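You operate a simulated robot arm through the tools that you are given. There is no shell and no other tool. Be economical: measure what you need, move in short steps, check, and stop when the job is done.

You run a simulated robot arm. Do the job below in one go: nothing can be reset, and whatever is moved stays where it is left.

## Task
Bend the cable 3 times under the 1 N weight.
Fine: weight in its seat, red knob tight; reset the count before the first bend.
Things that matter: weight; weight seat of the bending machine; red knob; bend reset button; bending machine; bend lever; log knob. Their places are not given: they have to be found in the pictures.

Only the result counts: the job must be done as asked and must still hold three seconds after the hand-in. Knocking over, shifting, dropping, spilling or breaking anything else fails it.

## Robot
A 7-joint arm with a two-finger parallel gripper, fixed in place. Base frame: the origin is at the foot of the arm, x ahead of it, y to its left, z up; the work surface is at about z = 0. Units: m, rad, N and s.
With the tool pointing down near the work surface it reaches from about 0.24 to 0.62 m from the base axis. Its first joint turns from -1.152 to 1.152 rad. Payload 2.6 kg.
The tool frame sits at the grasp point between the pads (the TCP): z along the fingers, y along the line on which they close. The tips reach 0.03 m beyond it. The gripper opens to 0.094 m. The fingers are 0.028 m wide and 0.01 m thick; the gripper's body (0.05 by 0.096 m) begins 0.055 m behind the TCP.
Orientation is that of the tool frame in the base frame, as [roll, pitch, yaw] about the fixed x, y, z axes, in that order (R = Rz(yaw) Ry(pitch) Rx(roll)). With the fingers straight down and closing along the base's y, the tool's x points along the base's -x, its y along +y and its z along -z.

## Interface
- The arm moves only by the tool move_arm. Its argument "moves" is a list of rows, each a list of 3 entries, a list of its own where there are three numbers: the shift along the tool's x, y, z in units of 50 mm (1.0 is 50 mm), then the turn, a rotation vector about the tool's x, y, z in units of 6 degrees (1.0 is 6 degrees), then the gripper command, from -1 (fully open) to 1 (shut), values between in proportion. In form: [[[x, y, z], [rx, ry, rz], claw], ...]. A call has 1 to 8 rows; each row shifts and turns the commanded pose from where the row before left it, along the tool's axes as they then stand. A call with a number of a shift or a turn outside -1 to 1 is refused whole. A row lasts 0.2 s, in which the tool goes at most 0.05 m and 0.15 rad; a call with a longer step from one row to the next is refused whole, and so is a gripper value outside its range. A pose out of reach is approached as far as the arm can. The call stops where the force on the tool passes 40 N (or 10 N more than at its start, if that is more) or the arm is blocked; 0.2 s more then pass. Each finger travels about 0.072 m/s and halts on what it meets, pressing with about 40 N; the grip force reading is that of the motor and also rises with nothing between the fingers. The clock runs only during rows and for 0.2 s after the last one: add rows that do not move to give the fingers time. It gives the time, the measured TCP pose, the force on the tool (base axes), the opening and the grip force at its end, in the units of the frame above (readings bear some noise).
- Cameras (640 x 400 px; columns grow to the right, rows downward): "scene" is fixed at [0.0017, 0.4139, 0.5705]; the picture's right is [-0.94, -0.33, 0.00], its down [-0.18, 0.51, -0.84] and it looks along [0.28, -0.80, -0.54] (base axes); focal length 322 px, centre (320, 200). "wrist" rides on the gripper at [0.076, 0.014, -0.102] in the tool frame; the picture's right is [-0.18, 0.98, 0.00], its down [-0.75, -0.14, -0.64] and it looks along [-0.63, -0.12, 0.77] (tool axes); focal length 243 px, centre (320, 200).
- grab_frame(camera): a new picture of that camera. It takes no simulated time.
- measure_at(camera, pixels): for up to 12 pixels [column, row] of the newest picture of that camera ("zoom" is the newest enlarged one), the place [x, y, z] in the base frame of the surface seen there, good to about 0.003 m, but the place of the scene camera against the robot may be out by one fixed shift of up to 0.012 m in any direction. It takes no simulated time.
- zoom(camera, box): a new picture of the part [left, top, right, bottom] of that camera's present view, enlarged. It takes no simulated time.
- finish_job(): hands the job in; it is judged then, once.

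Go step by step. Measure first, check grasps and placings, and put right what went wrong. The budget is 80 turns and 54 pictures, counting those below and the enlarged ones. Unless the task says otherwise, let go and move clear before handing in, and close with one line.

The tools are called after "Call:" as a command line: name --argument value ..., lists and objects as JSON in quotes. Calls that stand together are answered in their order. move_arm: Moves the arm, as the interface text tells. Its arguments: {"type":"object","properties":{"moves":{"type":"array","items":{"type":"array"}}},"required":["moves"]} The other tools are called the same way: grab_frame (camera) takes a picture; measure_at (camera, pixels) gives the place of the surface under pixels of a picture; zoom (camera, box) takes an enlarged picture of a part of a camera's view; finish_job () hands the job in.

At the start:

```text
time_s: 0.0
tcp_pos: [0.3712, -0.0706, 0.3716]
ee_rot: [3.14, 0.001, -3.14]
contact_force: [0.3, 0.6, 0.5]
finger_gap: 0.0938
grip_force: 0.2
```

scene: 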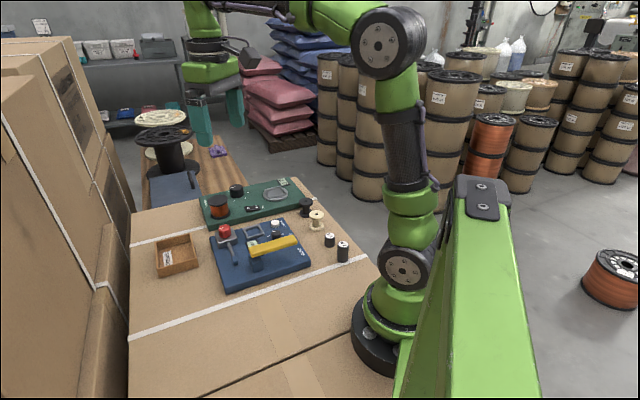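
wrist: 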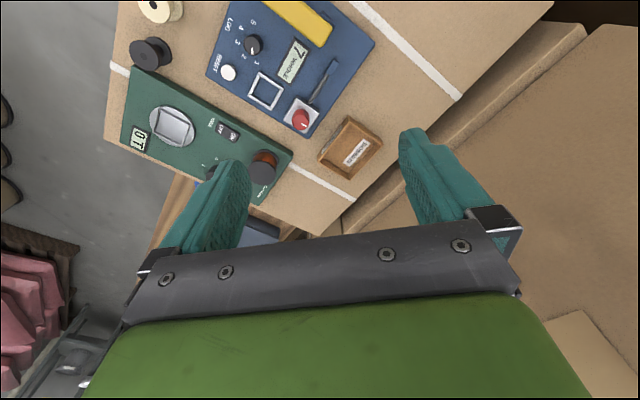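

The scene shows a blue bending machine near (260,250), a green machine near (250,200) and small weights near (330,240) and (343,252). I'll enlarge both views to identify the parts.

Call:
zoom --camera "scene" --box '[200, 170, 360, 300]'

Call:
zoom --camera "wrist" --box '[190, 0, 390, 180]'

```text
3.08 times, centred on (280, 235) of scene
```

zoom: 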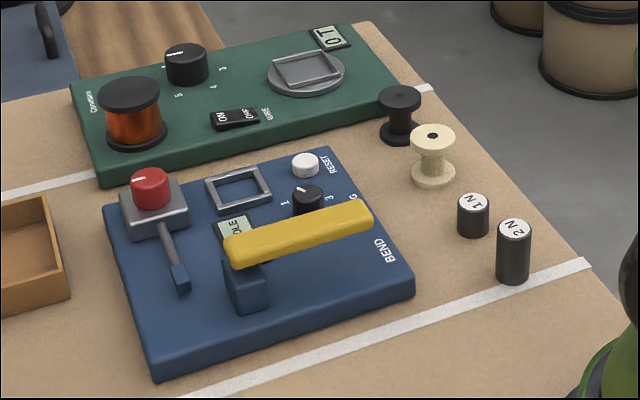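

```text
2.22 times, centred on (290, 90) of wrist
```

zoom: 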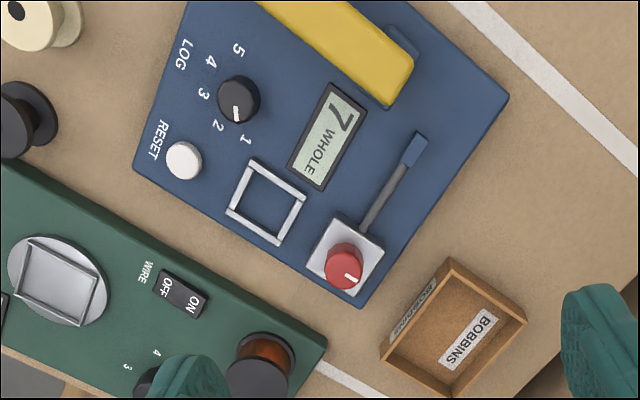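

The display reads "7 WHOLE", the seat is the square frame, and the red knob sits on the clamp. Measuring the parts in both views.

Call:
measure_at --camera "wrist" --pixels '[[301, 119], [264, 91], [256, 84], [229, 73], [253, 43], [252, 46], [293, 62], [270, 2], [322, 40], [320, 75], [160, 8], [298, 20]]'

Call:
measure_at --camera "scene" --pixels '[[225, 229], [254, 232], [276, 222], [277, 219], [262, 241], [291, 238], [275, 242], [318, 220], [329, 236], [343, 244], [309, 213], [256, 264]]'

Call:
zoom --camera "scene" --box '[205, 215, 315, 295]'

```text
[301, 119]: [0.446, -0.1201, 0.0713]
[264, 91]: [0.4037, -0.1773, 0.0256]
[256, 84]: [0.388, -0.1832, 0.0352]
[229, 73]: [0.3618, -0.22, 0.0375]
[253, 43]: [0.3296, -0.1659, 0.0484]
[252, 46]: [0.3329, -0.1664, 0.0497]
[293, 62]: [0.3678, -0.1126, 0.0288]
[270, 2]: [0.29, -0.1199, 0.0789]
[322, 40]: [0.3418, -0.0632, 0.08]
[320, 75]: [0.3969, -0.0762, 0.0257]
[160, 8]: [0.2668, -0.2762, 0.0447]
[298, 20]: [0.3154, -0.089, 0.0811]
```

```text
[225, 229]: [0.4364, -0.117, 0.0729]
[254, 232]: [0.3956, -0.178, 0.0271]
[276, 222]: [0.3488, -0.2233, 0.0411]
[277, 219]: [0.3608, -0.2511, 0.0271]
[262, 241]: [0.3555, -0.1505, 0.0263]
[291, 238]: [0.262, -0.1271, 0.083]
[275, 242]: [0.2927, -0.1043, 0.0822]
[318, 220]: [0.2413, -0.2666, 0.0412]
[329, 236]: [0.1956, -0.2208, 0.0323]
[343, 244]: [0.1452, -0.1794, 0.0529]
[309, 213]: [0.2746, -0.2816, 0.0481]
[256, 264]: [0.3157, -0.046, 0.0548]
```

```text
5.00 times, centred on (260, 255) of scene
```

zoom: 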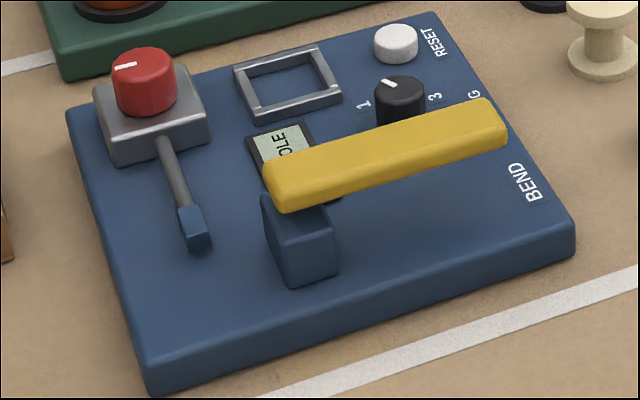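

Comparing red knob and seat in both views, the scene reads about 0.009 short in x. I'll move the wrist back to see the lever and the weights.

Call:
move_arm --moves '[[[0.6, -0.6, 0], [0, 0, 0], -1], [[0.6, -0.6, 0], [0, 0, 0], -1], [[0.6, -0.6, 0], [0, 0, 0], -1], [[0.6, -0.6, 0], [0, 0, 0], -1], [[0, 0, 0], [0, 0, 0], -1]]'

Call:
grab_frame --camera "wrist"

```text
time_s: 1.2
tcp_pos: [0.2539, -0.1923, 0.3706]
ee_rot: [3.14, 0.0, -3.14]
contact_force: [-1.5, 0.4, 0.1]
finger_gap: 0.0941
grip_force: 0.0
```

```text
48 pictures are left
```

wrist: 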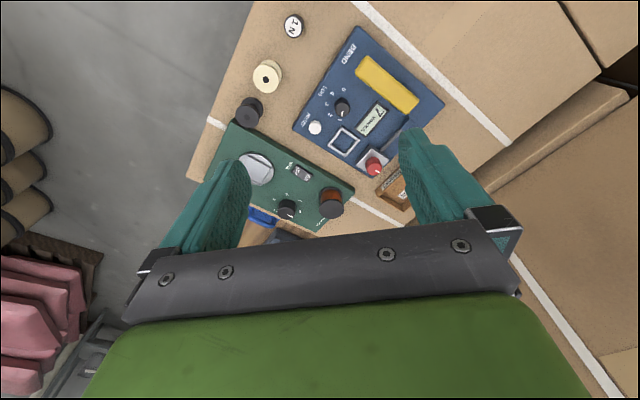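

Everything is in view now: 1 N weight at (292,26), lever at (387,84), reset at (315,127), knob at (374,166). I'll enlarge and measure.

Call:
zoom --camera "wrist" --box '[260, 0, 460, 190]'

Call:
measure_at --camera "wrist" --pixels '[[292, 26], [293, 22], [315, 127], [374, 168], [363, 62], [409, 106], [387, 84], [343, 106], [332, 140], [343, 128], [358, 140], [345, 152]]'

```text
2.11 times, centred on (360, 95) of wrist
```

zoom: 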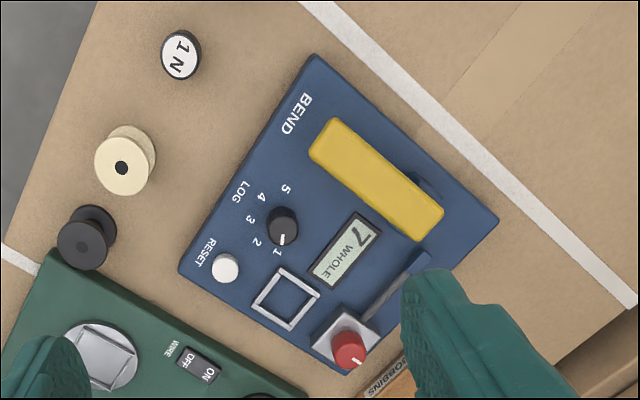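

```text
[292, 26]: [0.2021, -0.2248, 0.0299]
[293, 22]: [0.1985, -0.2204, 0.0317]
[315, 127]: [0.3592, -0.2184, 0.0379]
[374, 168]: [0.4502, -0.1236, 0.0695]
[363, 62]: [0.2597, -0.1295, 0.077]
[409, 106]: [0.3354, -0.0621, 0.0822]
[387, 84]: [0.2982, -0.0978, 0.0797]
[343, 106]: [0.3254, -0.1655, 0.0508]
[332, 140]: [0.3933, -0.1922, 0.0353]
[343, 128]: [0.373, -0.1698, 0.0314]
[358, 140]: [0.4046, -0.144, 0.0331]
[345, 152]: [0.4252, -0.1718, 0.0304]
```

The 1 N weight's top is at about (0.202,-0.224,0.031), with a bobbin and the 2 N weight on either side along the (1,-1) diagonal. I'll turn the tool 45° so the fingers close across that line.

Call:
move_arm --moves '[[[0, 0, 0], [0, 0, 0.9375], -0.1], [[0, 0, 0], [0, 0, 0.9375], -0.1], [[0, 0, 0], [0, 0, 0.9375], -0.1], [[0, 0, 0], [0, 0, 0.9375], -0.1], [[0, 0, 0], [0, 0, 0.9375], -0.1], [[0, 0, 0], [0, 0, 0.9375], -0.1], [[0, 0, 0], [0, 0, 0.9375], -0.1], [[0, 0, 0], [0, 0, 0.9375], -0.1]]'

```text
time_s: 3.0
tcp_pos: [0.251, -0.1908, 0.3712]
ee_rot: [3.141, 0.002, 2.353]
contact_force: [-0.5, -0.2, 0.2]
finger_gap: 0.0518
grip_force: 0.1
```

The yaw is at 45° as planned. Now moving above the weight and down to z≈0.12.

Call:
move_arm --moves '[[[0.113, -0.58, 0], [0, 0, 0], -0.1], [[0.113, -0.58, 0], [0, 0, 0], -0.1], [[0, 0, 0.9], [0, 0, 0], -0.1], [[0, 0, 0.9], [0, 0, 0], -0.1], [[0, 0, 0.9], [0, 0, 0], -0.1], [[0, 0, 0.9], [0, 0, 0], -0.1], [[0, 0, 0.9], [0, 0, 0], -0.1], [[0, 0, 0.5], [0, 0, 0], -0.1]]'

Call:
grab_frame --camera "wrist"

```text
time_s: 4.8
tcp_pos: [0.2037, -0.2249, 0.1199]
ee_rot: [3.139, 0.0, 2.353]
contact_force: [-0.6, -0.5, -0.1]
finger_gap: 0.0515
grip_force: 0.0
```

```text
46 pictures are left
```

wrist: 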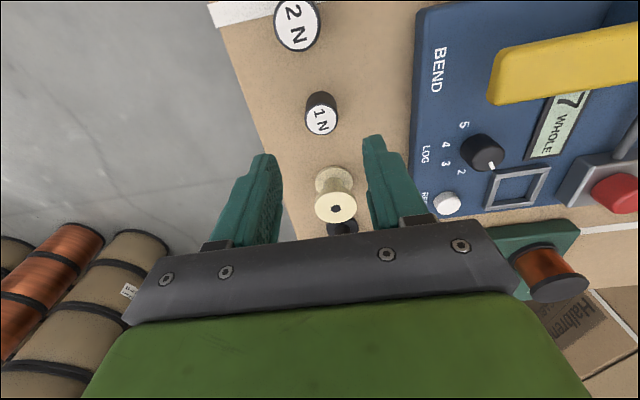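

The 1 N weight is at (322,115) between the fingers. Measuring it and nearby machine parts from here.

Call:
measure_at --camera "wrist" --pixels '[[322, 121], [308, 121], [336, 121], [322, 134], [322, 107], [520, 187], [493, 182], [541, 178], [447, 203], [414, 130], [500, 100], [614, 195]]'

```text
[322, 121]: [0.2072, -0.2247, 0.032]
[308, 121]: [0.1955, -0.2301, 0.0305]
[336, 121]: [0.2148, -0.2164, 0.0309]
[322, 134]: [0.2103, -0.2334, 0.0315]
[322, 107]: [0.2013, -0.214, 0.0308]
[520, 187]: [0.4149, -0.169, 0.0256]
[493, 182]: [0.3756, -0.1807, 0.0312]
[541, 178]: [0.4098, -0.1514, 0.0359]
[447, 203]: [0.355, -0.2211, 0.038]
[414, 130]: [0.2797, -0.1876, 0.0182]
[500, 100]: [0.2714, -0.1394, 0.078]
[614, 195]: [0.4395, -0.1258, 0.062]
```

The weight centre, about (0.206,-0.224), lines up with the TCP. Descending to z=0.046 and closing.

Call:
move_arm --moves '[[[0, 0.03, 0.5], [0, 0, 0], -0.1], [[0, 0, 0.5], [0, 0, 0], -0.1], [[0, 0, 0.48], [0, 0, 0], -0.1], [[0, 0, 0], [0, 0, 0], -0.1], [[0, 0, 0], [0, 0, 0], 1], [[0, 0, 0], [0, 0, 0], 1], [[0, 0, 0], [0, 0, 0], 1], [[0, 0, 0], [0, 0, 0], 1]]'

```text
time_s: 6.6
tcp_pos: [0.204, -0.2216, 0.0457]
ee_rot: [3.139, 0.001, 2.357]
contact_force: [-0.7, -0.2, -0.7]
finger_gap: 0.0266
grip_force: 40.4
```

Gripped at 0.0266 with 40 N. Lifting to z≈0.19 and carrying it over the seat.

Call:
move_arm --moves '[[[0, 0, -0.9], [0, 0, 0], 1], [[0, 0, -1], [0, 0, 0], 1], [[0, 0, -1], [0, 0, 0], 1], [[-0.45, 0.75, 0], [0, 0, 0], 1], [[-0.45, 0.75, 0], [0, 0, 0], 1], [[-0.45, 0.75, 0], [0, 0, 0], 1], [[-0.45, 0.75, 0], [0, 0, 0], 1], [[-0.24, 0.5, 0], [0, 0, 0], 1]]'

Call:
grab_frame --camera "wrist"

```text
time_s: 8.4
tcp_pos: [0.4013, -0.1706, 0.1902]
ee_rot: [3.138, -0.001, 2.357]
contact_force: [0.7, -0.7, -1.7]
finger_gap: 0.0265
grip_force: 39.4
```

```text
45 pictures are left
```

wrist: 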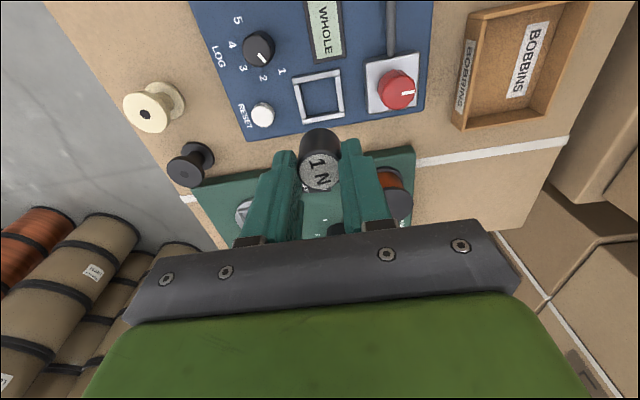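

The seat is clearly visible at (318,96) below and the weight is straight in the fingers. Measuring the frame corners.

Call:
zoom --camera "wrist" --box '[260, 50, 440, 160]'

Call:
measure_at --camera "wrist" --pixels '[[296, 79], [338, 70], [341, 116], [302, 121], [319, 97], [299, 100], [340, 94], [317, 75], [322, 119]]'

```text
3.56 times, centred on (350, 105) of wrist
```

zoom: 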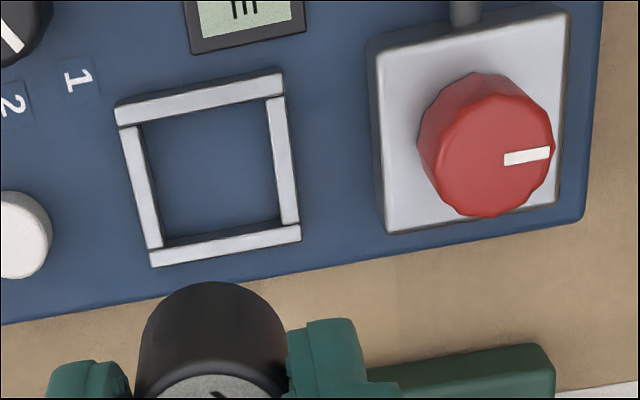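

```text
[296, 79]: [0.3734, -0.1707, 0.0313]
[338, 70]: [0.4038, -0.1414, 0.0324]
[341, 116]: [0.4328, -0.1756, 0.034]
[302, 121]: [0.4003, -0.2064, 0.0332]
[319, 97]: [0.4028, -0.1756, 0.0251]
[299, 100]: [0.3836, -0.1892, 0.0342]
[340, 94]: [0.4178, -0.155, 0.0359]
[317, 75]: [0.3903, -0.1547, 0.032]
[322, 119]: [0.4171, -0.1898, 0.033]
```

The seat centre is about (0.4025,-0.173) with floor z≈0.0255, and the weight is already above it. I'll check the weight's position in the hand and lower most of the way.

Call:
measure_at --camera "wrist" --pixels '[[320, 174], [320, 160], [320, 188], [306, 174], [334, 174]]'

Call:
move_arm --moves '[[[0, 0, 0.7], [0, 0, 0], 1], [[0, 0, 0.7], [0, 0, 0], 1], [[0, 0, 0.5], [0, 0, 0], 1], [[0, 0, 0], [0, 0, 0], 1]]'

Call:
grab_frame --camera "wrist"

```text
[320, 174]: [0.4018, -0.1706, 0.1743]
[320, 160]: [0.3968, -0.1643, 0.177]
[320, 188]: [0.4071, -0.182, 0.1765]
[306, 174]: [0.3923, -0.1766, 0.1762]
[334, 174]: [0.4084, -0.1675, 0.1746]
```

```text
time_s: 9.4
tcp_pos: [0.4001, -0.1698, 0.0966]
ee_rot: [3.14, 0.0, 2.357]
contact_force: [0.2, 0.4, -0.8]
finger_gap: 0.0269
grip_force: 40.4
```

```text
43 pictures are left
```

wrist: 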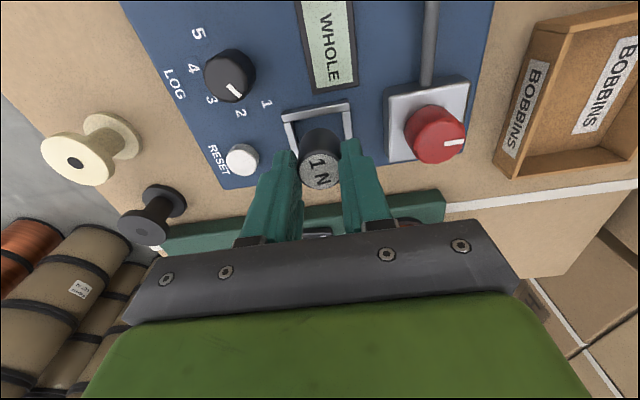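

The alignment looks good, with the weight about 2 mm off along tool x. Correcting that, lowering onto the seat and opening slightly.

Call:
move_arm --moves '[[[-0.05, 0, 0.25], [0, 0, 0], 1], [[0, 0, 0.23], [0, 0, 0], 1], [[0, 0, 0], [0, 0, 0], 1]]'

Call:
grab_frame --camera "wrist"

```text
time_s: 10.2
tcp_pos: [0.4028, -0.1723, 0.0747]
ee_rot: [3.141, 0.0, 2.356]
contact_force: [0.1, 0.2, -0.5]
finger_gap: 0.0264
grip_force: 40.1
```

```text
42 pictures are left
```

wrist: 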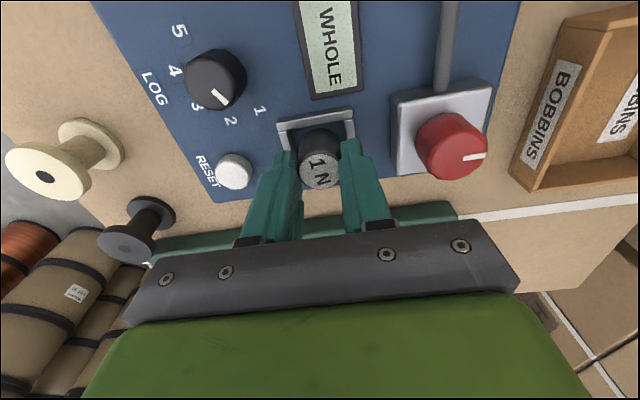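

The weight is just above the seat floor (force -0.5 N) and inside the frame. Lowering 3 mm more, then opening to about 0.04.

Call:
move_arm --moves '[[[0, 0, 0.03], [0, 0, 0], 1], [[0, 0, 0.03], [0, 0, 0], 1], [[0, 0, 0], [0, 0, 0], 1]]'

```text
time_s: 11.0
tcp_pos: [0.402, -0.1721, 0.0721]
ee_rot: [3.14, -0.001, 2.355]
contact_force: [-0.1, -0.6, -1.7]
finger_gap: 0.0264
grip_force: 39.8
```

Call:
move_arm --moves '[[[0, 0, 0.02], [0, 0, 0], 1], [[0, 0, 0], [0, 0, 0], 1], [[0, 0, 0], [0, 0, 0], 0.15], [[0, 0, 0], [0, 0, 0], 0.15], [[0, 0, 0], [0, 0, 0], 0.15], [[0, 0, -0.5], [0, 0, 0], 0.15], [[0, 0, -0.9], [0, 0, 0], 0.15], [[0, 0, -0.9], [0, 0, 0], 0.15]]'

Call:
grab_frame --camera "wrist"

```text
time_s: 12.8
tcp_pos: [0.4045, -0.1726, 0.1844]
ee_rot: [3.14, 0.0, 2.356]
contact_force: [-0.5, -0.5, -0.1]
finger_gap: 0.0397
grip_force: 0.0
```

```text
41 pictures are left
```

wrist: 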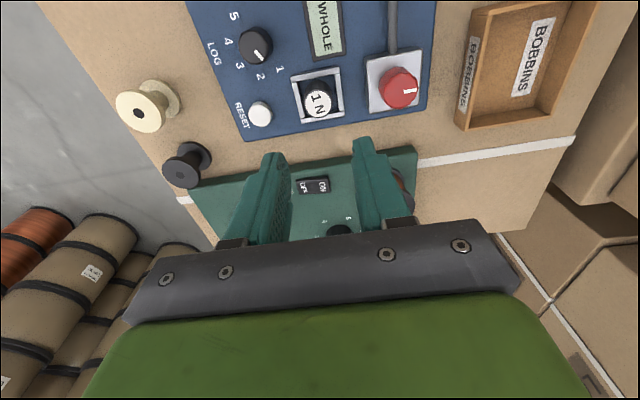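

The 1 N weight stands in the seat at (318,100). Now measuring the red knob at (400,88).

Call:
zoom --camera "wrist" --box '[290, 40, 450, 140]'

Call:
measure_at --camera "wrist" --pixels '[[401, 91], [390, 91], [412, 91], [401, 82], [401, 102], [372, 100], [366, 67], [421, 60], [374, 110], [318, 100], [317, 88], [318, 110]]'

```text
4.00 times, centred on (370, 90) of wrist
```

zoom: 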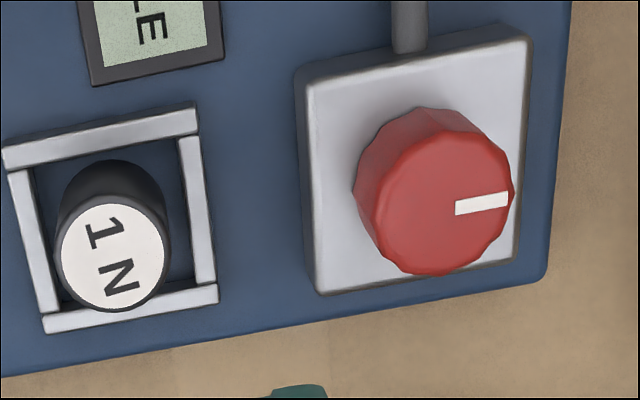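

```text
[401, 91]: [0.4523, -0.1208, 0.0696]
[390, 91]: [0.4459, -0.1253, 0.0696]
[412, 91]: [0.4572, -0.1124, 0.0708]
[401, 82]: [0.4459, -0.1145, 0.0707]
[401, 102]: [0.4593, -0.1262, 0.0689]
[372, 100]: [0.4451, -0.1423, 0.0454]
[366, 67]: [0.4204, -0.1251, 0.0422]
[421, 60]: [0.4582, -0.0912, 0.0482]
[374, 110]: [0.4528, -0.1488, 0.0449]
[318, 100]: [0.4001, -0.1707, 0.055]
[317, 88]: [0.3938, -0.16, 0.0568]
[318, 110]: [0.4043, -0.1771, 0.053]
```

The knob axis is about (0.451,-0.121), top z 0.070, block top 0.045. I'll go above it and pre-turn the hand anticlockwise, leaving room to tighten clockwise.

Call:
move_arm --moves '[[[0.03, 0.69, 0], [0, 0, 0], 0.0], [[0.03, 0.69, 0], [0, 0, 0], 0.0], [[0, 0, 0], [0, 0, -1], 0.0], [[0, 0, 0], [0, 0, -1], 0.0], [[0, 0, 0], [0, 0, -1], 0.0], [[0, 0, 0], [0, 0, -1], 0.0], [[0, 0, 0], [0, 0, -1], 0.0], [[0, 0, 0], [0, 0, -1], 0.0]]'

Call:
move_arm --moves '[[[0, 0, 0], [0, 0, -1], -0.1], [[0, 0, 0], [0, 0, -1], -0.1], [[0, 0, 0], [0, 0, -1], -0.1], [[0, 0, 0], [0, 0, -1], -0.1], [[0, 0, 0], [0, 0, -1], -0.1], [[0, 0, 0], [0, 0, -1], -0.1], [[0, 0, 0], [0, 0, -1], -0.1], [[0, 0, 0.6], [0, 0, -1], -0.1]]'

Call:
grab_frame --camera "wrist"

```text
time_s: 14.6
tcp_pos: [0.4475, -0.1224, 0.1835]
ee_rot: [3.141, 0.0, 2.985]
contact_force: [-0.5, -0.2, 0.0]
finger_gap: 0.047
grip_force: 0.0
```

```text
time_s: 16.4
tcp_pos: [0.4496, -0.1214, 0.1542]
ee_rot: [-3.14, 0.001, -2.46]
contact_force: [-0.2, -0.2, -0.1]
finger_gap: 0.0518
grip_force: 0.0
```

```text
39 pictures are left
```

wrist: 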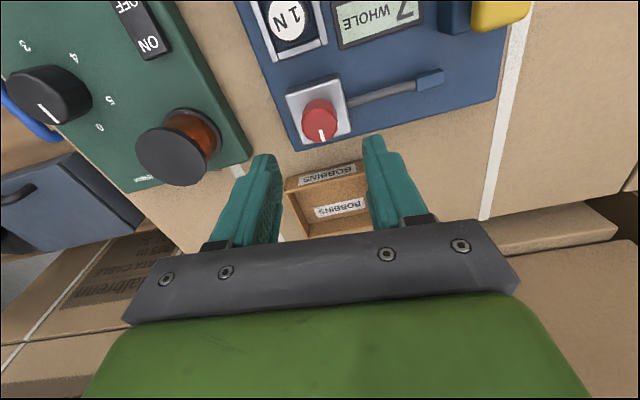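

The knob is centred between the fingers at (320,128). Re-measuring its centre from this side.

Call:
measure_at --camera "wrist" --pixels '[[320, 127], [308, 125], [333, 125], [320, 117], [320, 138], [168, 160]]'

```text
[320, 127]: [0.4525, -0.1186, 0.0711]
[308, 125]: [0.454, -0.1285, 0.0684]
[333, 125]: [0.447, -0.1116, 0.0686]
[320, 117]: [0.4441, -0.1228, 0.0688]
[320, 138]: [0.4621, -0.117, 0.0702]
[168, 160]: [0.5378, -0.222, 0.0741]
```

The centre is about (0.452,-0.119), a shift of about 3 mm. Lowering to z≈0.081 and closing on the knob.

Call:
move_arm --moves '[[[-0.05, 0, 0.5], [0, 0, 0], -0.1], [[0, 0, 0.5], [0, 0, 0], -0.1], [[0, 0, 0.46], [0, 0, 0], -0.1], [[0, 0, 0], [0, 0, 0], -0.1], [[0, 0, 0], [0, 0, 0], 1], [[0, 0, 0], [0, 0, 0], 1], [[0, 0, 0], [0, 0, 0], 1], [[0, 0, 0], [0, 0, 0], 1]]'

```text
time_s: 18.2
tcp_pos: [0.4517, -0.1209, 0.0814]
ee_rot: [-3.139, 0.002, -2.461]
contact_force: [13.5, -7.0, -13.4]
finger_gap: 0.0293
grip_force: 44.8
```

Gripped at 0.0293 with a modest side load. I'll ease 1 mm along -y and start tightening clockwise.

Call:
move_arm --moves '[[[0, -0.02, 0], [0, 0, 0], 1], [[0, 0, 0], [0, 0, 0.7], 1], [[0, 0, 0], [0, 0, 0.7], 1], [[0, 0, 0], [0, 0, 0.7], 1], [[0, 0, 0], [0, 0, 0.7], 1]]'

Call:
grab_frame --camera "wrist"

```text
time_s: 19.4
tcp_pos: [0.4511, -0.1209, 0.0826]
ee_rot: [-3.139, 0.003, -2.754]
contact_force: [20.2, -4.5, -17.1]
finger_gap: 0.0292
grip_force: 45.0
```

```text
38 pictures are left
```

wrist: 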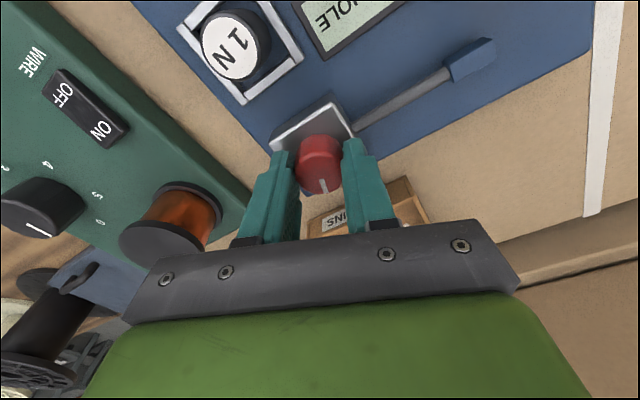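

The knob turns with the hand. Continuing clockwise while watching the force.

Call:
move_arm --moves '[[[0, 0, 0], [0, 0, 0.8], 1], [[0, 0, 0], [0, 0, 0.8], 1], [[0, 0, 0], [0, 0, 0.8], 1], [[0, 0, 0], [0, 0, 0.8], 1], [[0, 0, 0], [0, 0, 0.8], 1]]'

```text
time_s: 20.6
tcp_pos: [0.4512, -0.1208, 0.0813]
ee_rot: [3.14, 0.0, 3.109]
contact_force: [12.7, 2.5, -8.0]
finger_gap: 0.029
grip_force: 45.4
```

It has turned 41° freely. Continuing.

Call:
move_arm --moves '[[[0, 0, 0], [0, 0, 0.8], 1], [[0, 0, 0], [0, 0, 0.8], 1], [[0, 0, 0], [0, 0, 0.8], 1], [[0, 0, 0], [0, 0, 0.8], 1], [[0, 0, 0], [0, 0, 0.8], 1]]'

Call:
grab_frame --camera "wrist"

```text
time_s: 21.8
tcp_pos: [0.4516, -0.1206, 0.081]
ee_rot: [3.14, 0.003, 2.691]
contact_force: [25.8, 5.7, -24.5]
finger_gap: 0.0291
grip_force: 45.4
```

```text
37 pictures are left
```

wrist: 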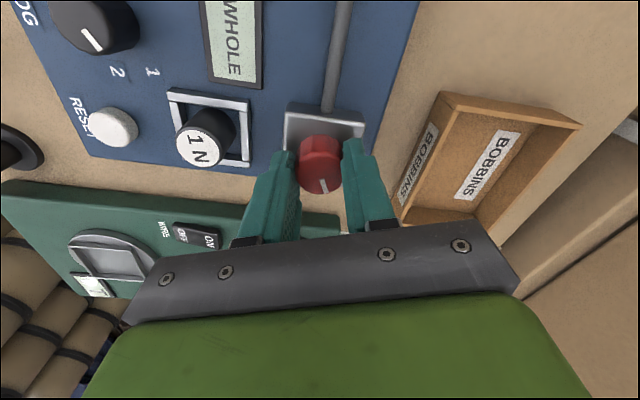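

Turned 65° and the knob is following (mark still at (323,185)). Continuing in smaller steps.

Call:
move_arm --moves '[[[0, 0, 0], [0, 0, 0.6], 1], [[0, 0, 0], [0, 0, 0.6], 1], [[0, 0, 0], [0, 0, 0.6], 1], [[0, 0, 0], [0, 0, 0.6], 1]]'

```text
time_s: 22.8
tcp_pos: [0.4522, -0.1199, 0.0826]
ee_rot: [3.139, 0.001, 2.442]
contact_force: [26.5, 10.5, -27.9]
finger_gap: 0.029
grip_force: 44.8
```

Call:
move_arm --moves '[[[0, 0, 0], [0, 0, 0.6], 1], [[0, 0, 0], [0, 0, 0.6], 1], [[0, 0, 0], [0, 0, 0.6], 1], [[0, 0, 0], [0, 0, 0.6], 1]]'

Call:
grab_frame --camera "wrist"

```text
time_s: 23.8
tcp_pos: [0.453, -0.1182, 0.0812]
ee_rot: [3.138, -0.002, 2.189]
contact_force: [17.7, 13.6, -8.1]
finger_gap: 0.029
grip_force: 44.6
```

```text
36 pictures are left
```

wrist: 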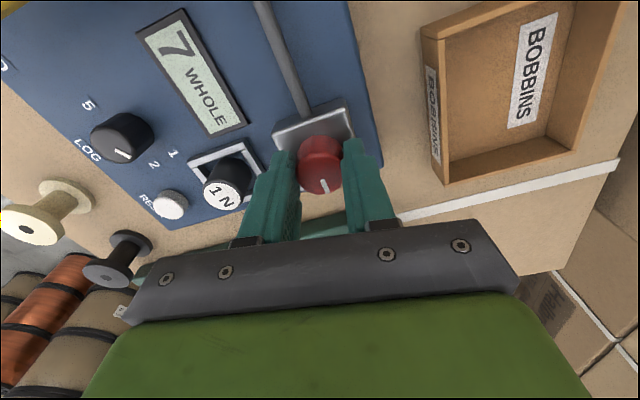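

Turned about 94° and still following. Continuing toward a stop.

Call:
move_arm --moves '[[[0, 0, 0], [0, 0, 0.7], 1], [[0, 0, 0], [0, 0, 0.7], 1], [[0, 0, 0], [0, 0, 0.7], 1], [[0, 0, 0], [0, 0, 0.7], 1], [[0, 0, 0], [0, 0, 0.7], 1]]'

Call:
grab_frame --camera "wrist"

```text
time_s: 25.0
tcp_pos: [0.4519, -0.1186, 0.0827]
ee_rot: [3.137, 0.002, 1.824]
contact_force: [15.8, 13.5, 5.5]
finger_gap: 0.0293
grip_force: 44.6
```

```text
35 pictures are left
```

wrist: 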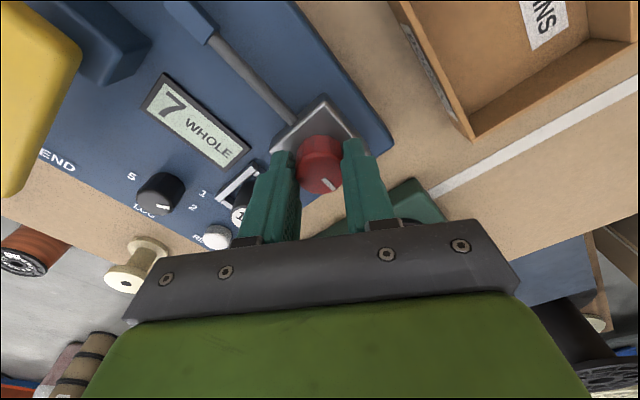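

The mark now sits tilted relative to the fingers (327,184), suggesting the knob hit its stop and slips. I'll turn a little more to confirm.

Call:
zoom --camera "wrist" --box '[260, 90, 380, 210]'

Call:
move_arm --moves '[[[0, 0, 0], [0, 0, 0.6], 1], [[0, 0, 0], [0, 0, 0.6], 1]]'

Call:
zoom --camera "wrist" --box '[260, 90, 380, 210]'

```text
3.33 times, centred on (320, 150) of wrist
```

zoom: 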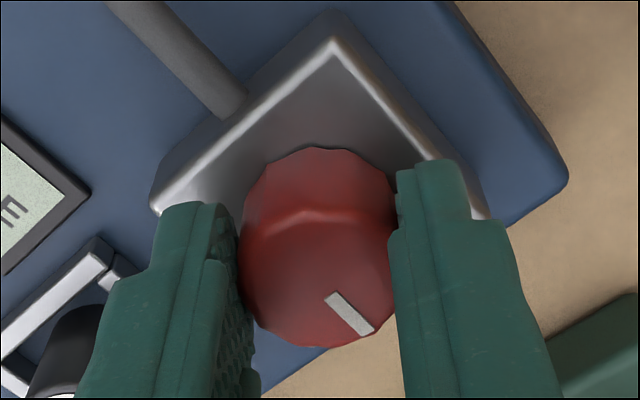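

```text
time_s: 25.6
tcp_pos: [0.4529, -0.1194, 0.0825]
ee_rot: [3.137, 0.002, 1.699]
contact_force: [16.8, 12.4, 9.0]
finger_gap: 0.029
grip_force: 44.7
```

```text
3.33 times, centred on (320, 150) of wrist
```

zoom: 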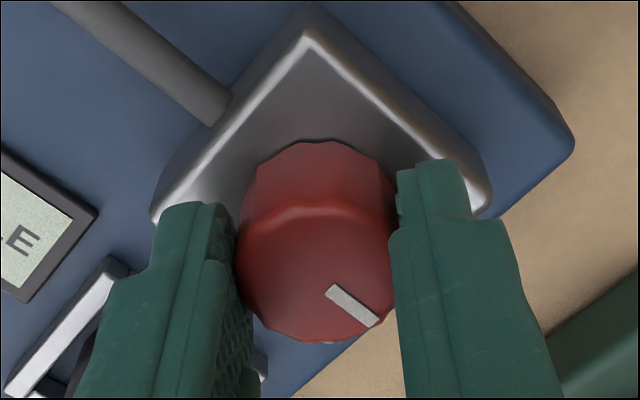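

The mark slipped slightly again while the hand turned 7°. I'll turn further and compare once more.

Call:
move_arm --moves '[[[0, 0, 0], [0, 0, 0.8], 1], [[0, 0, 0], [0, 0, 0.8], 1], [[0, 0, 0], [0, 0, 0.8], 1]]'

Call:
zoom --camera "wrist" --box '[260, 90, 380, 210]'

```text
time_s: 26.4
tcp_pos: [0.4524, -0.1199, 0.0826]
ee_rot: [3.138, -0.002, 1.446]
contact_force: [27.1, 7.5, -7.1]
finger_gap: 0.0292
grip_force: 45.0
```

```text
3.33 times, centred on (320, 150) of wrist
```

zoom: 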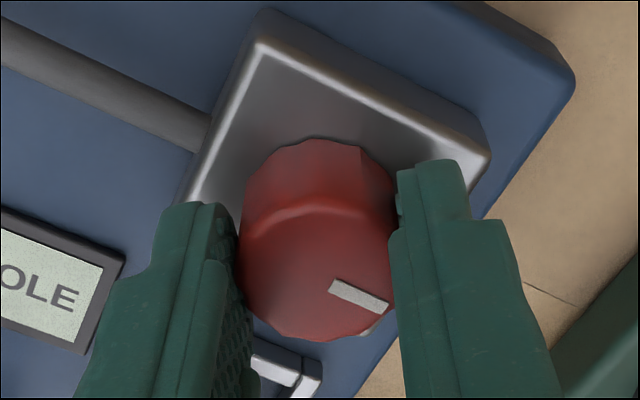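

The mark stays fixed to the block while the hand turns, so the knob is at its clockwise stop, i.e. tight. Releasing and rising.

Call:
move_arm --moves '[[[0, 0, 0], [0, 0, 0], -0.1], [[0, 0, 0], [0, 0, 0], -0.1], [[0, 0, 0], [0, 0, 0], -0.1], [[0, 0, -0.5], [0, 0, 0], -0.1], [[0, 0, -0.9], [0, 0, 0], -0.1], [[0, 0, -0.9], [0, 0, 0], -0.1]]'

Call:
grab_frame --camera "wrist"

Call:
zoom --camera "scene" --box '[200, 170, 360, 300]'

```text
time_s: 27.8
tcp_pos: [0.4493, -0.1207, 0.1974]
ee_rot: [-3.141, 0.001, 1.444]
contact_force: [0.3, 0.6, -0.6]
finger_gap: 0.0515
grip_force: 0.0
```

```text
31 pictures are left
```

wrist: 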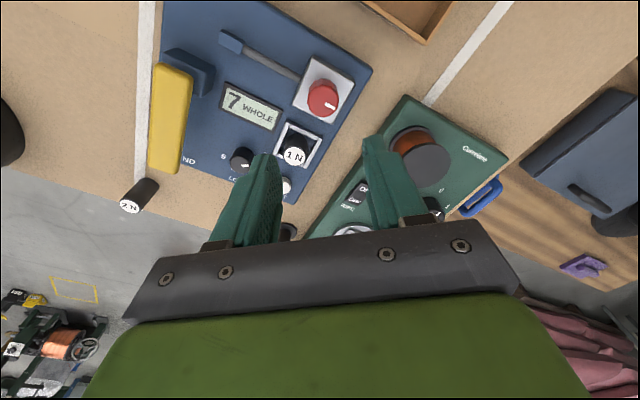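

```text
3.08 times, centred on (280, 235) of scene
```

zoom: 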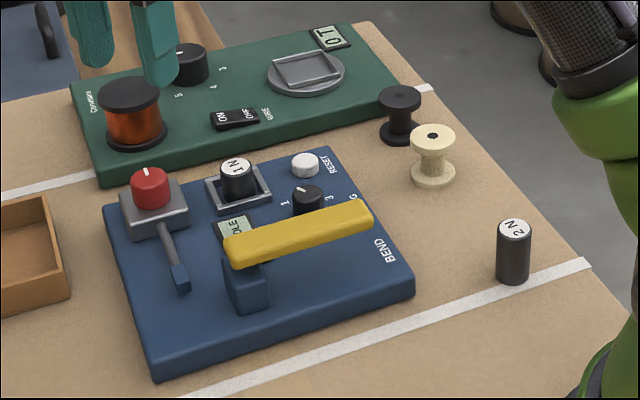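

Weight and knob look right. Next the reset button: close the fingers, turn back toward 45° and go above (0.357,-0.220).

Call:
move_arm --moves '[[[0, 0, 0], [0, 0, -1], 1], [[0, 0, 0], [0, 0, -1], 1], [[0, 0, 0], [0, 0, -1], 1], [[0, 0, 0], [0, 0, -1], 1], [[0, 0, 0], [0, 0, -1], 1], [[0, 0, 0], [0, 0, -1], 1], [[0, 0, 0], [0, 0, -1], 1], [[0, 0, 0], [0, 0, -1], 1]]'

Call:
move_arm --moves '[[[-0.076, -0.68, 0], [0, 0, 0], 1], [[-0.076, -0.68, 0], [0, 0, 0], 1], [[-0.076, -0.68, 0], [0, 0, 0], 1], [[-0.076, -0.68, 0], [0, 0, 0], 1], [[0, 0, 0.7], [0, 0, 0], 1], [[0, 0, 0.7], [0, 0, 0], 1], [[0, 0, 0.6], [0, 0, 0], 1]]'

Call:
grab_frame --camera "wrist"

```text
time_s: 29.6
tcp_pos: [0.4503, -0.1207, 0.1961]
ee_rot: [3.141, 0.0, 2.286]
contact_force: [0.0, -1.7, 0.4]
finger_gap: 0.0003
grip_force: 32.3
```

```text
time_s: 31.2
tcp_pos: [0.3563, -0.2212, 0.0964]
ee_rot: [3.139, -0.001, 2.283]
contact_force: [0.5, 0.1, -0.3]
finger_gap: 0.0002
grip_force: 32.9
```

```text
29 pictures are left
```

wrist: 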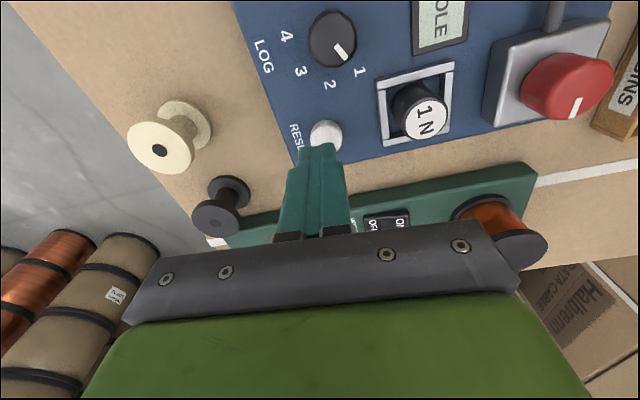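

The fingertips are above the button at (326,134). Checking the centre before pressing.

Call:
measure_at --camera "wrist" --pixels '[[326, 133], [318, 133], [335, 133], [326, 125]]'

```text
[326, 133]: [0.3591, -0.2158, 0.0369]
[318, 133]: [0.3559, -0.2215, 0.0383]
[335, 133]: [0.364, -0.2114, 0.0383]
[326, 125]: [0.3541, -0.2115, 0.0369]
```

Centre is about (0.360,-0.219); shifting 3.5 mm and pressing in small steps.

Call:
move_arm --moves '[[[0, 0.07, 0.4], [0, 0, 0], 1], [[0, 0, 0.15], [0, 0, 0], 1], [[0, 0, 0.06], [0, 0, 0], 1], [[0, 0, 0.06], [0, 0, 0], 1], [[0, 0, 0], [0, 0, 0], 1]]'

Call:
zoom --camera "wrist" --box '[220, 0, 540, 200]'

```text
time_s: 32.4
tcp_pos: [0.3598, -0.2191, 0.0615]
ee_rot: [3.14, -0.001, 2.282]
contact_force: [-0.2, 0.3, 2.1]
finger_gap: 0.0
grip_force: 32.6
```

```text
2.00 times, centred on (380, 100) of wrist
```

zoom: 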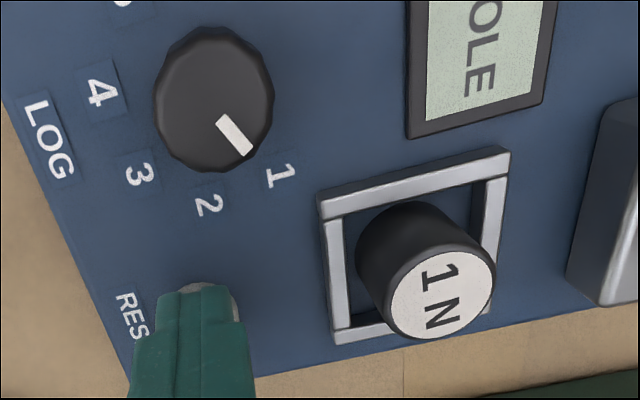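

The button is going down (force 2.1 N). Pressing 3 mm further, then lifting to read the display.

Call:
move_arm --moves '[[[0, 0, 0.04], [0, 0, 0], 1], [[0, 0, 0.03], [0, 0, 0], 1], [[0, 0, 0], [0, 0, 0], 1]]'

Call:
move_arm --moves '[[[0, 0, -0.4], [0, 0, 0], 1], [[0, 0, -0.9], [0, 0, 0], 1], [[0.7, 0, -0.7], [0, 0, 0], 1], [[0.7, 0, -0.4], [0, 0, 0], 1], [[0.7, 0, 0], [0, 0, 0], 1]]'

Call:
grab_frame --camera "wrist"

```text
time_s: 33.2
tcp_pos: [0.359, -0.2193, 0.0587]
ee_rot: [3.139, 0.001, 2.283]
contact_force: [-3.3, 3.6, 12.5]
finger_gap: 0.0002
grip_force: 33.0
```

```text
time_s: 34.4
tcp_pos: [0.2905, -0.1402, 0.1764]
ee_rot: [3.141, -0.001, 2.282]
contact_force: [0.1, 0.6, 1.1]
finger_gap: 0.0001
grip_force: 33.9
```

```text
27 pictures are left
```

wrist: 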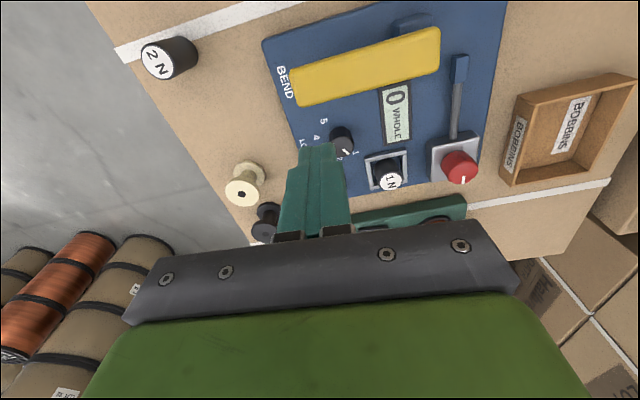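

The display reads "0 WHOLE". Measuring the lever ends.

Call:
measure_at --camera "wrist" --pixels '[[297, 85], [310, 83], [325, 79], [300, 100], [293, 72], [435, 45], [412, 20], [365, 66], [340, 137], [310, 108]]'

Call:
zoom --camera "scene" --box '[205, 205, 325, 295]'

```text
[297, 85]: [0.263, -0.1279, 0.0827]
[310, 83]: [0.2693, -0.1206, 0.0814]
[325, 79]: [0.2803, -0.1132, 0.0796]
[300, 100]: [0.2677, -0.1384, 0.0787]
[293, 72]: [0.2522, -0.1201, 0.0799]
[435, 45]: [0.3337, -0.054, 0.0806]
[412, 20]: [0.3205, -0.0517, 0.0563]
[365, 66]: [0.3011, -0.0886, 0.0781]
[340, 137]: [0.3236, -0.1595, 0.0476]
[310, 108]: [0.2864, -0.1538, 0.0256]
```

```text
4.44 times, centred on (265, 250) of scene
```

zoom: 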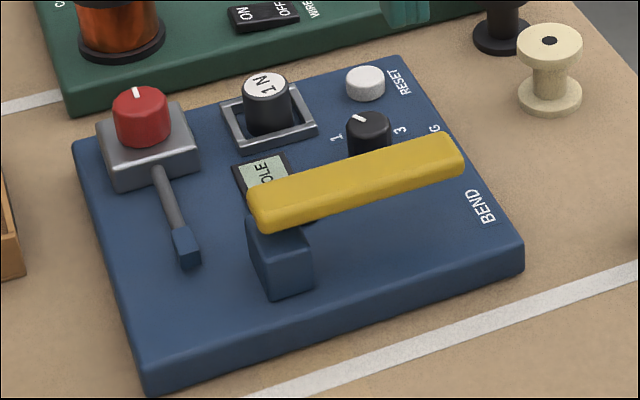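

The lever's free end is at about (0.268,-0.122,0.081), hinged at the far post. I'll position over it and press gently at first.

Call:
move_arm --moves '[[[0.57, -0.02, 0], [0, 0, 0], 1], [[0, 0, 0.7], [0, 0, 0], 1], [[0, 0, 0.5], [0, 0, 0], 1], [[0, 0, 0.2], [0, 0, 0], 1], [[0, 0, 0.1], [0, 0, 0], 1], [[0, 0, 0], [0, 0, 0], 1]]'

Call:
grab_frame --camera "wrist"

```text
time_s: 35.8
tcp_pos: [0.2724, -0.1178, 0.1037]
ee_rot: [3.139, 0.0, 2.282]
contact_force: [-1.4, 2.1, 2.2]
finger_gap: 0.0
grip_force: 32.7
```

```text
25 pictures are left
```

wrist: 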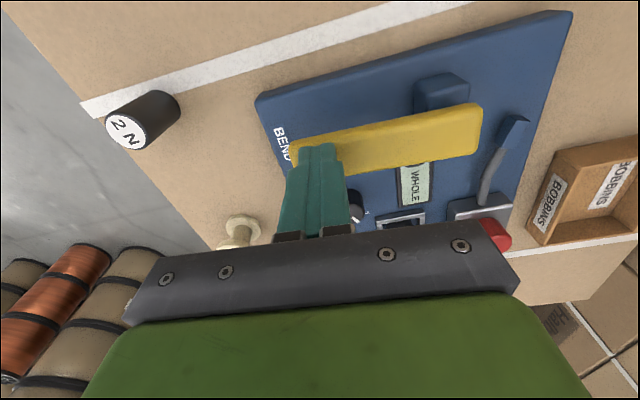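

The lever moves down under 2 N and the cable is beginning to bend. Pressing on in small steps.

Call:
move_arm --moves '[[[0, 0, 0.1], [0, 0, 0], 1], [[0, 0, 0.1], [0, 0, 0], 1], [[0, 0, 0.1], [0, 0, 0], 1], [[0, 0, 0], [0, 0, 0], 1]]'

Call:
zoom --camera "wrist" --box '[240, 0, 560, 200]'

```text
time_s: 36.8
tcp_pos: [0.272, -0.1176, 0.0896]
ee_rot: [3.14, 0.002, 2.284]
contact_force: [-0.5, -6.5, 4.7]
finger_gap: 0.0002
grip_force: 33.6
```

```text
2.00 times, centred on (400, 100) of wrist
```

zoom: 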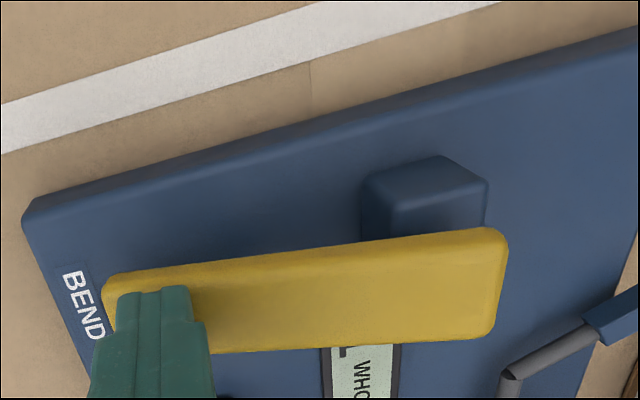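

Part of a new digit shows at zoom (355,352). I'll let the lever up and read the display.

Call:
move_arm --moves '[[[0, 0, -0.5], [0, 0, 0], 1], [[0, 0, -0.6], [0, 0, 0], 1], [[0, 0, -0.6], [0, 0, 0], 1], [[0, 0, 0], [0, 0, 0], 1]]'

Call:
zoom --camera "wrist" --box '[240, 0, 560, 200]'

```text
time_s: 37.8
tcp_pos: [0.2712, -0.1187, 0.1711]
ee_rot: [3.14, -0.001, 2.283]
contact_force: [-0.2, -0.2, -0.2]
finger_gap: 0.0002
grip_force: 33.0
```

```text
2.00 times, centred on (400, 100) of wrist
```

zoom: 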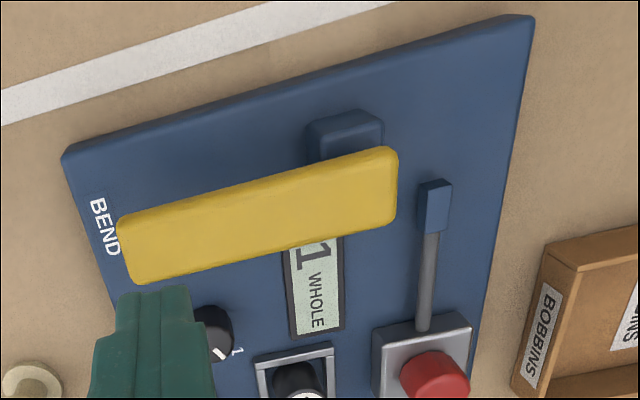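

Count is 1, the lever sprang back and the cable is straight again. Repeating the same stroke once.

Call:
move_arm --moves '[[[0, 0, 0.7], [0, 0, 0], 1], [[0, 0, 0.4], [0, 0, 0], 1], [[0, 0, 0.2], [0, 0, 0], 1], [[0, 0, 0.2], [0, 0, 0], 1], [[0, 0, 0.2], [0, 0, 0], 1], [[0, 0, 0], [0, 0, 0], 1]]'

Call:
move_arm --moves '[[[0, 0, -0.5], [0, 0, 0], 1], [[0, 0, -0.6], [0, 0, 0], 1], [[0, 0, -0.6], [0, 0, 0], 1], [[0, 0, 0], [0, 0, 0], 1]]'

Call:
zoom --camera "wrist" --box '[240, 0, 560, 200]'

```text
time_s: 39.2
tcp_pos: [0.2723, -0.1214, 0.087]
ee_rot: [3.14, 0.001, 2.284]
contact_force: [-3.9, -7.0, 8.2]
finger_gap: 0.0
grip_force: 32.9
```

```text
time_s: 40.2
tcp_pos: [0.2753, -0.1187, 0.1723]
ee_rot: [3.139, -0.001, 2.281]
contact_force: [-0.4, 0.2, 0.3]
finger_gap: 0.0
grip_force: 33.0
```

```text
2.00 times, centred on (400, 100) of wrist
```

zoom: 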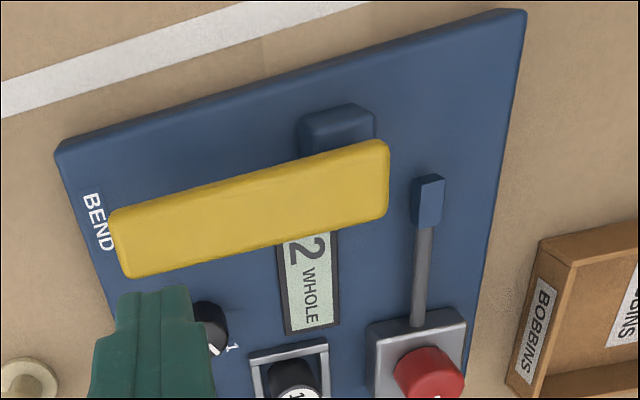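

Count is 2 and the cable is still whole. One more stroke.

Call:
move_arm --moves '[[[0, 0, 0.7], [0, 0, 0], 1], [[0, 0, 0.4], [0, 0, 0], 1], [[0, 0, 0.2], [0, 0, 0], 1], [[0, 0, 0.2], [0, 0, 0], 1], [[0, 0, 0.2], [0, 0, 0], 1], [[0, 0, 0], [0, 0, 0], 1]]'

Call:
move_arm --moves '[[[0, 0, -0.5], [0, 0, 0], 1], [[0, 0, -0.6], [0, 0, 0], 1], [[0, 0, -0.8], [0, 0, 0], 1], [[0, 0, -0.8], [0, 0, 0], 1], [[0, 0, 0], [0, 0, 0], 1]]'

Call:
grab_frame --camera "wrist"

Call:
zoom --camera "scene" --box '[200, 170, 360, 300]'

```text
time_s: 41.6
tcp_pos: [0.2734, -0.1185, 0.0873]
ee_rot: [3.139, 0.001, 2.282]
contact_force: [-15.1, -5.1, 28.3]
finger_gap: 0.0002
grip_force: 33.4
```

```text
time_s: 42.8
tcp_pos: [0.2716, -0.1221, 0.225]
ee_rot: [3.14, 0.0, 2.283]
contact_force: [0.4, -0.2, 0.0]
finger_gap: 0.0
grip_force: 32.8
```

```text
21 pictures are left
```

wrist: 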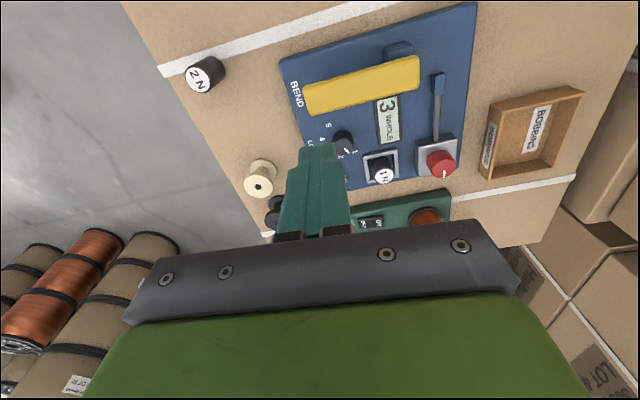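

```text
3.08 times, centred on (280, 235) of scene
```

zoom: 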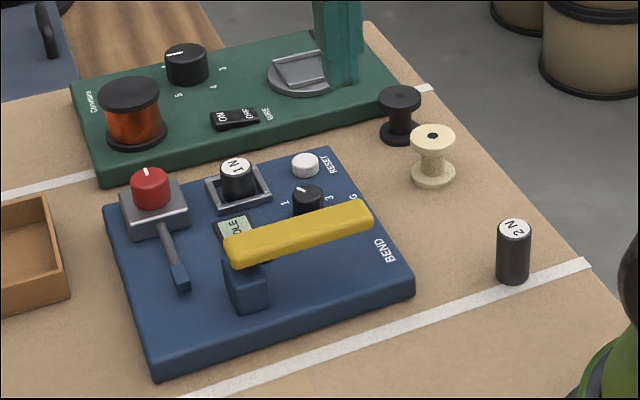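

The display reads "3 WHOLE", the 1 N weight is in its seat, the knob is still at its tight stop, and the arm is clear. Handing in.

Call:
finish_job

```text
The job is handed in.
```

The job is handed in: the cable was bent 3 times under the seated 1 N weight, with the red knob turned clockwise to its stop and the count reset first; the display read "3 WHOLE".
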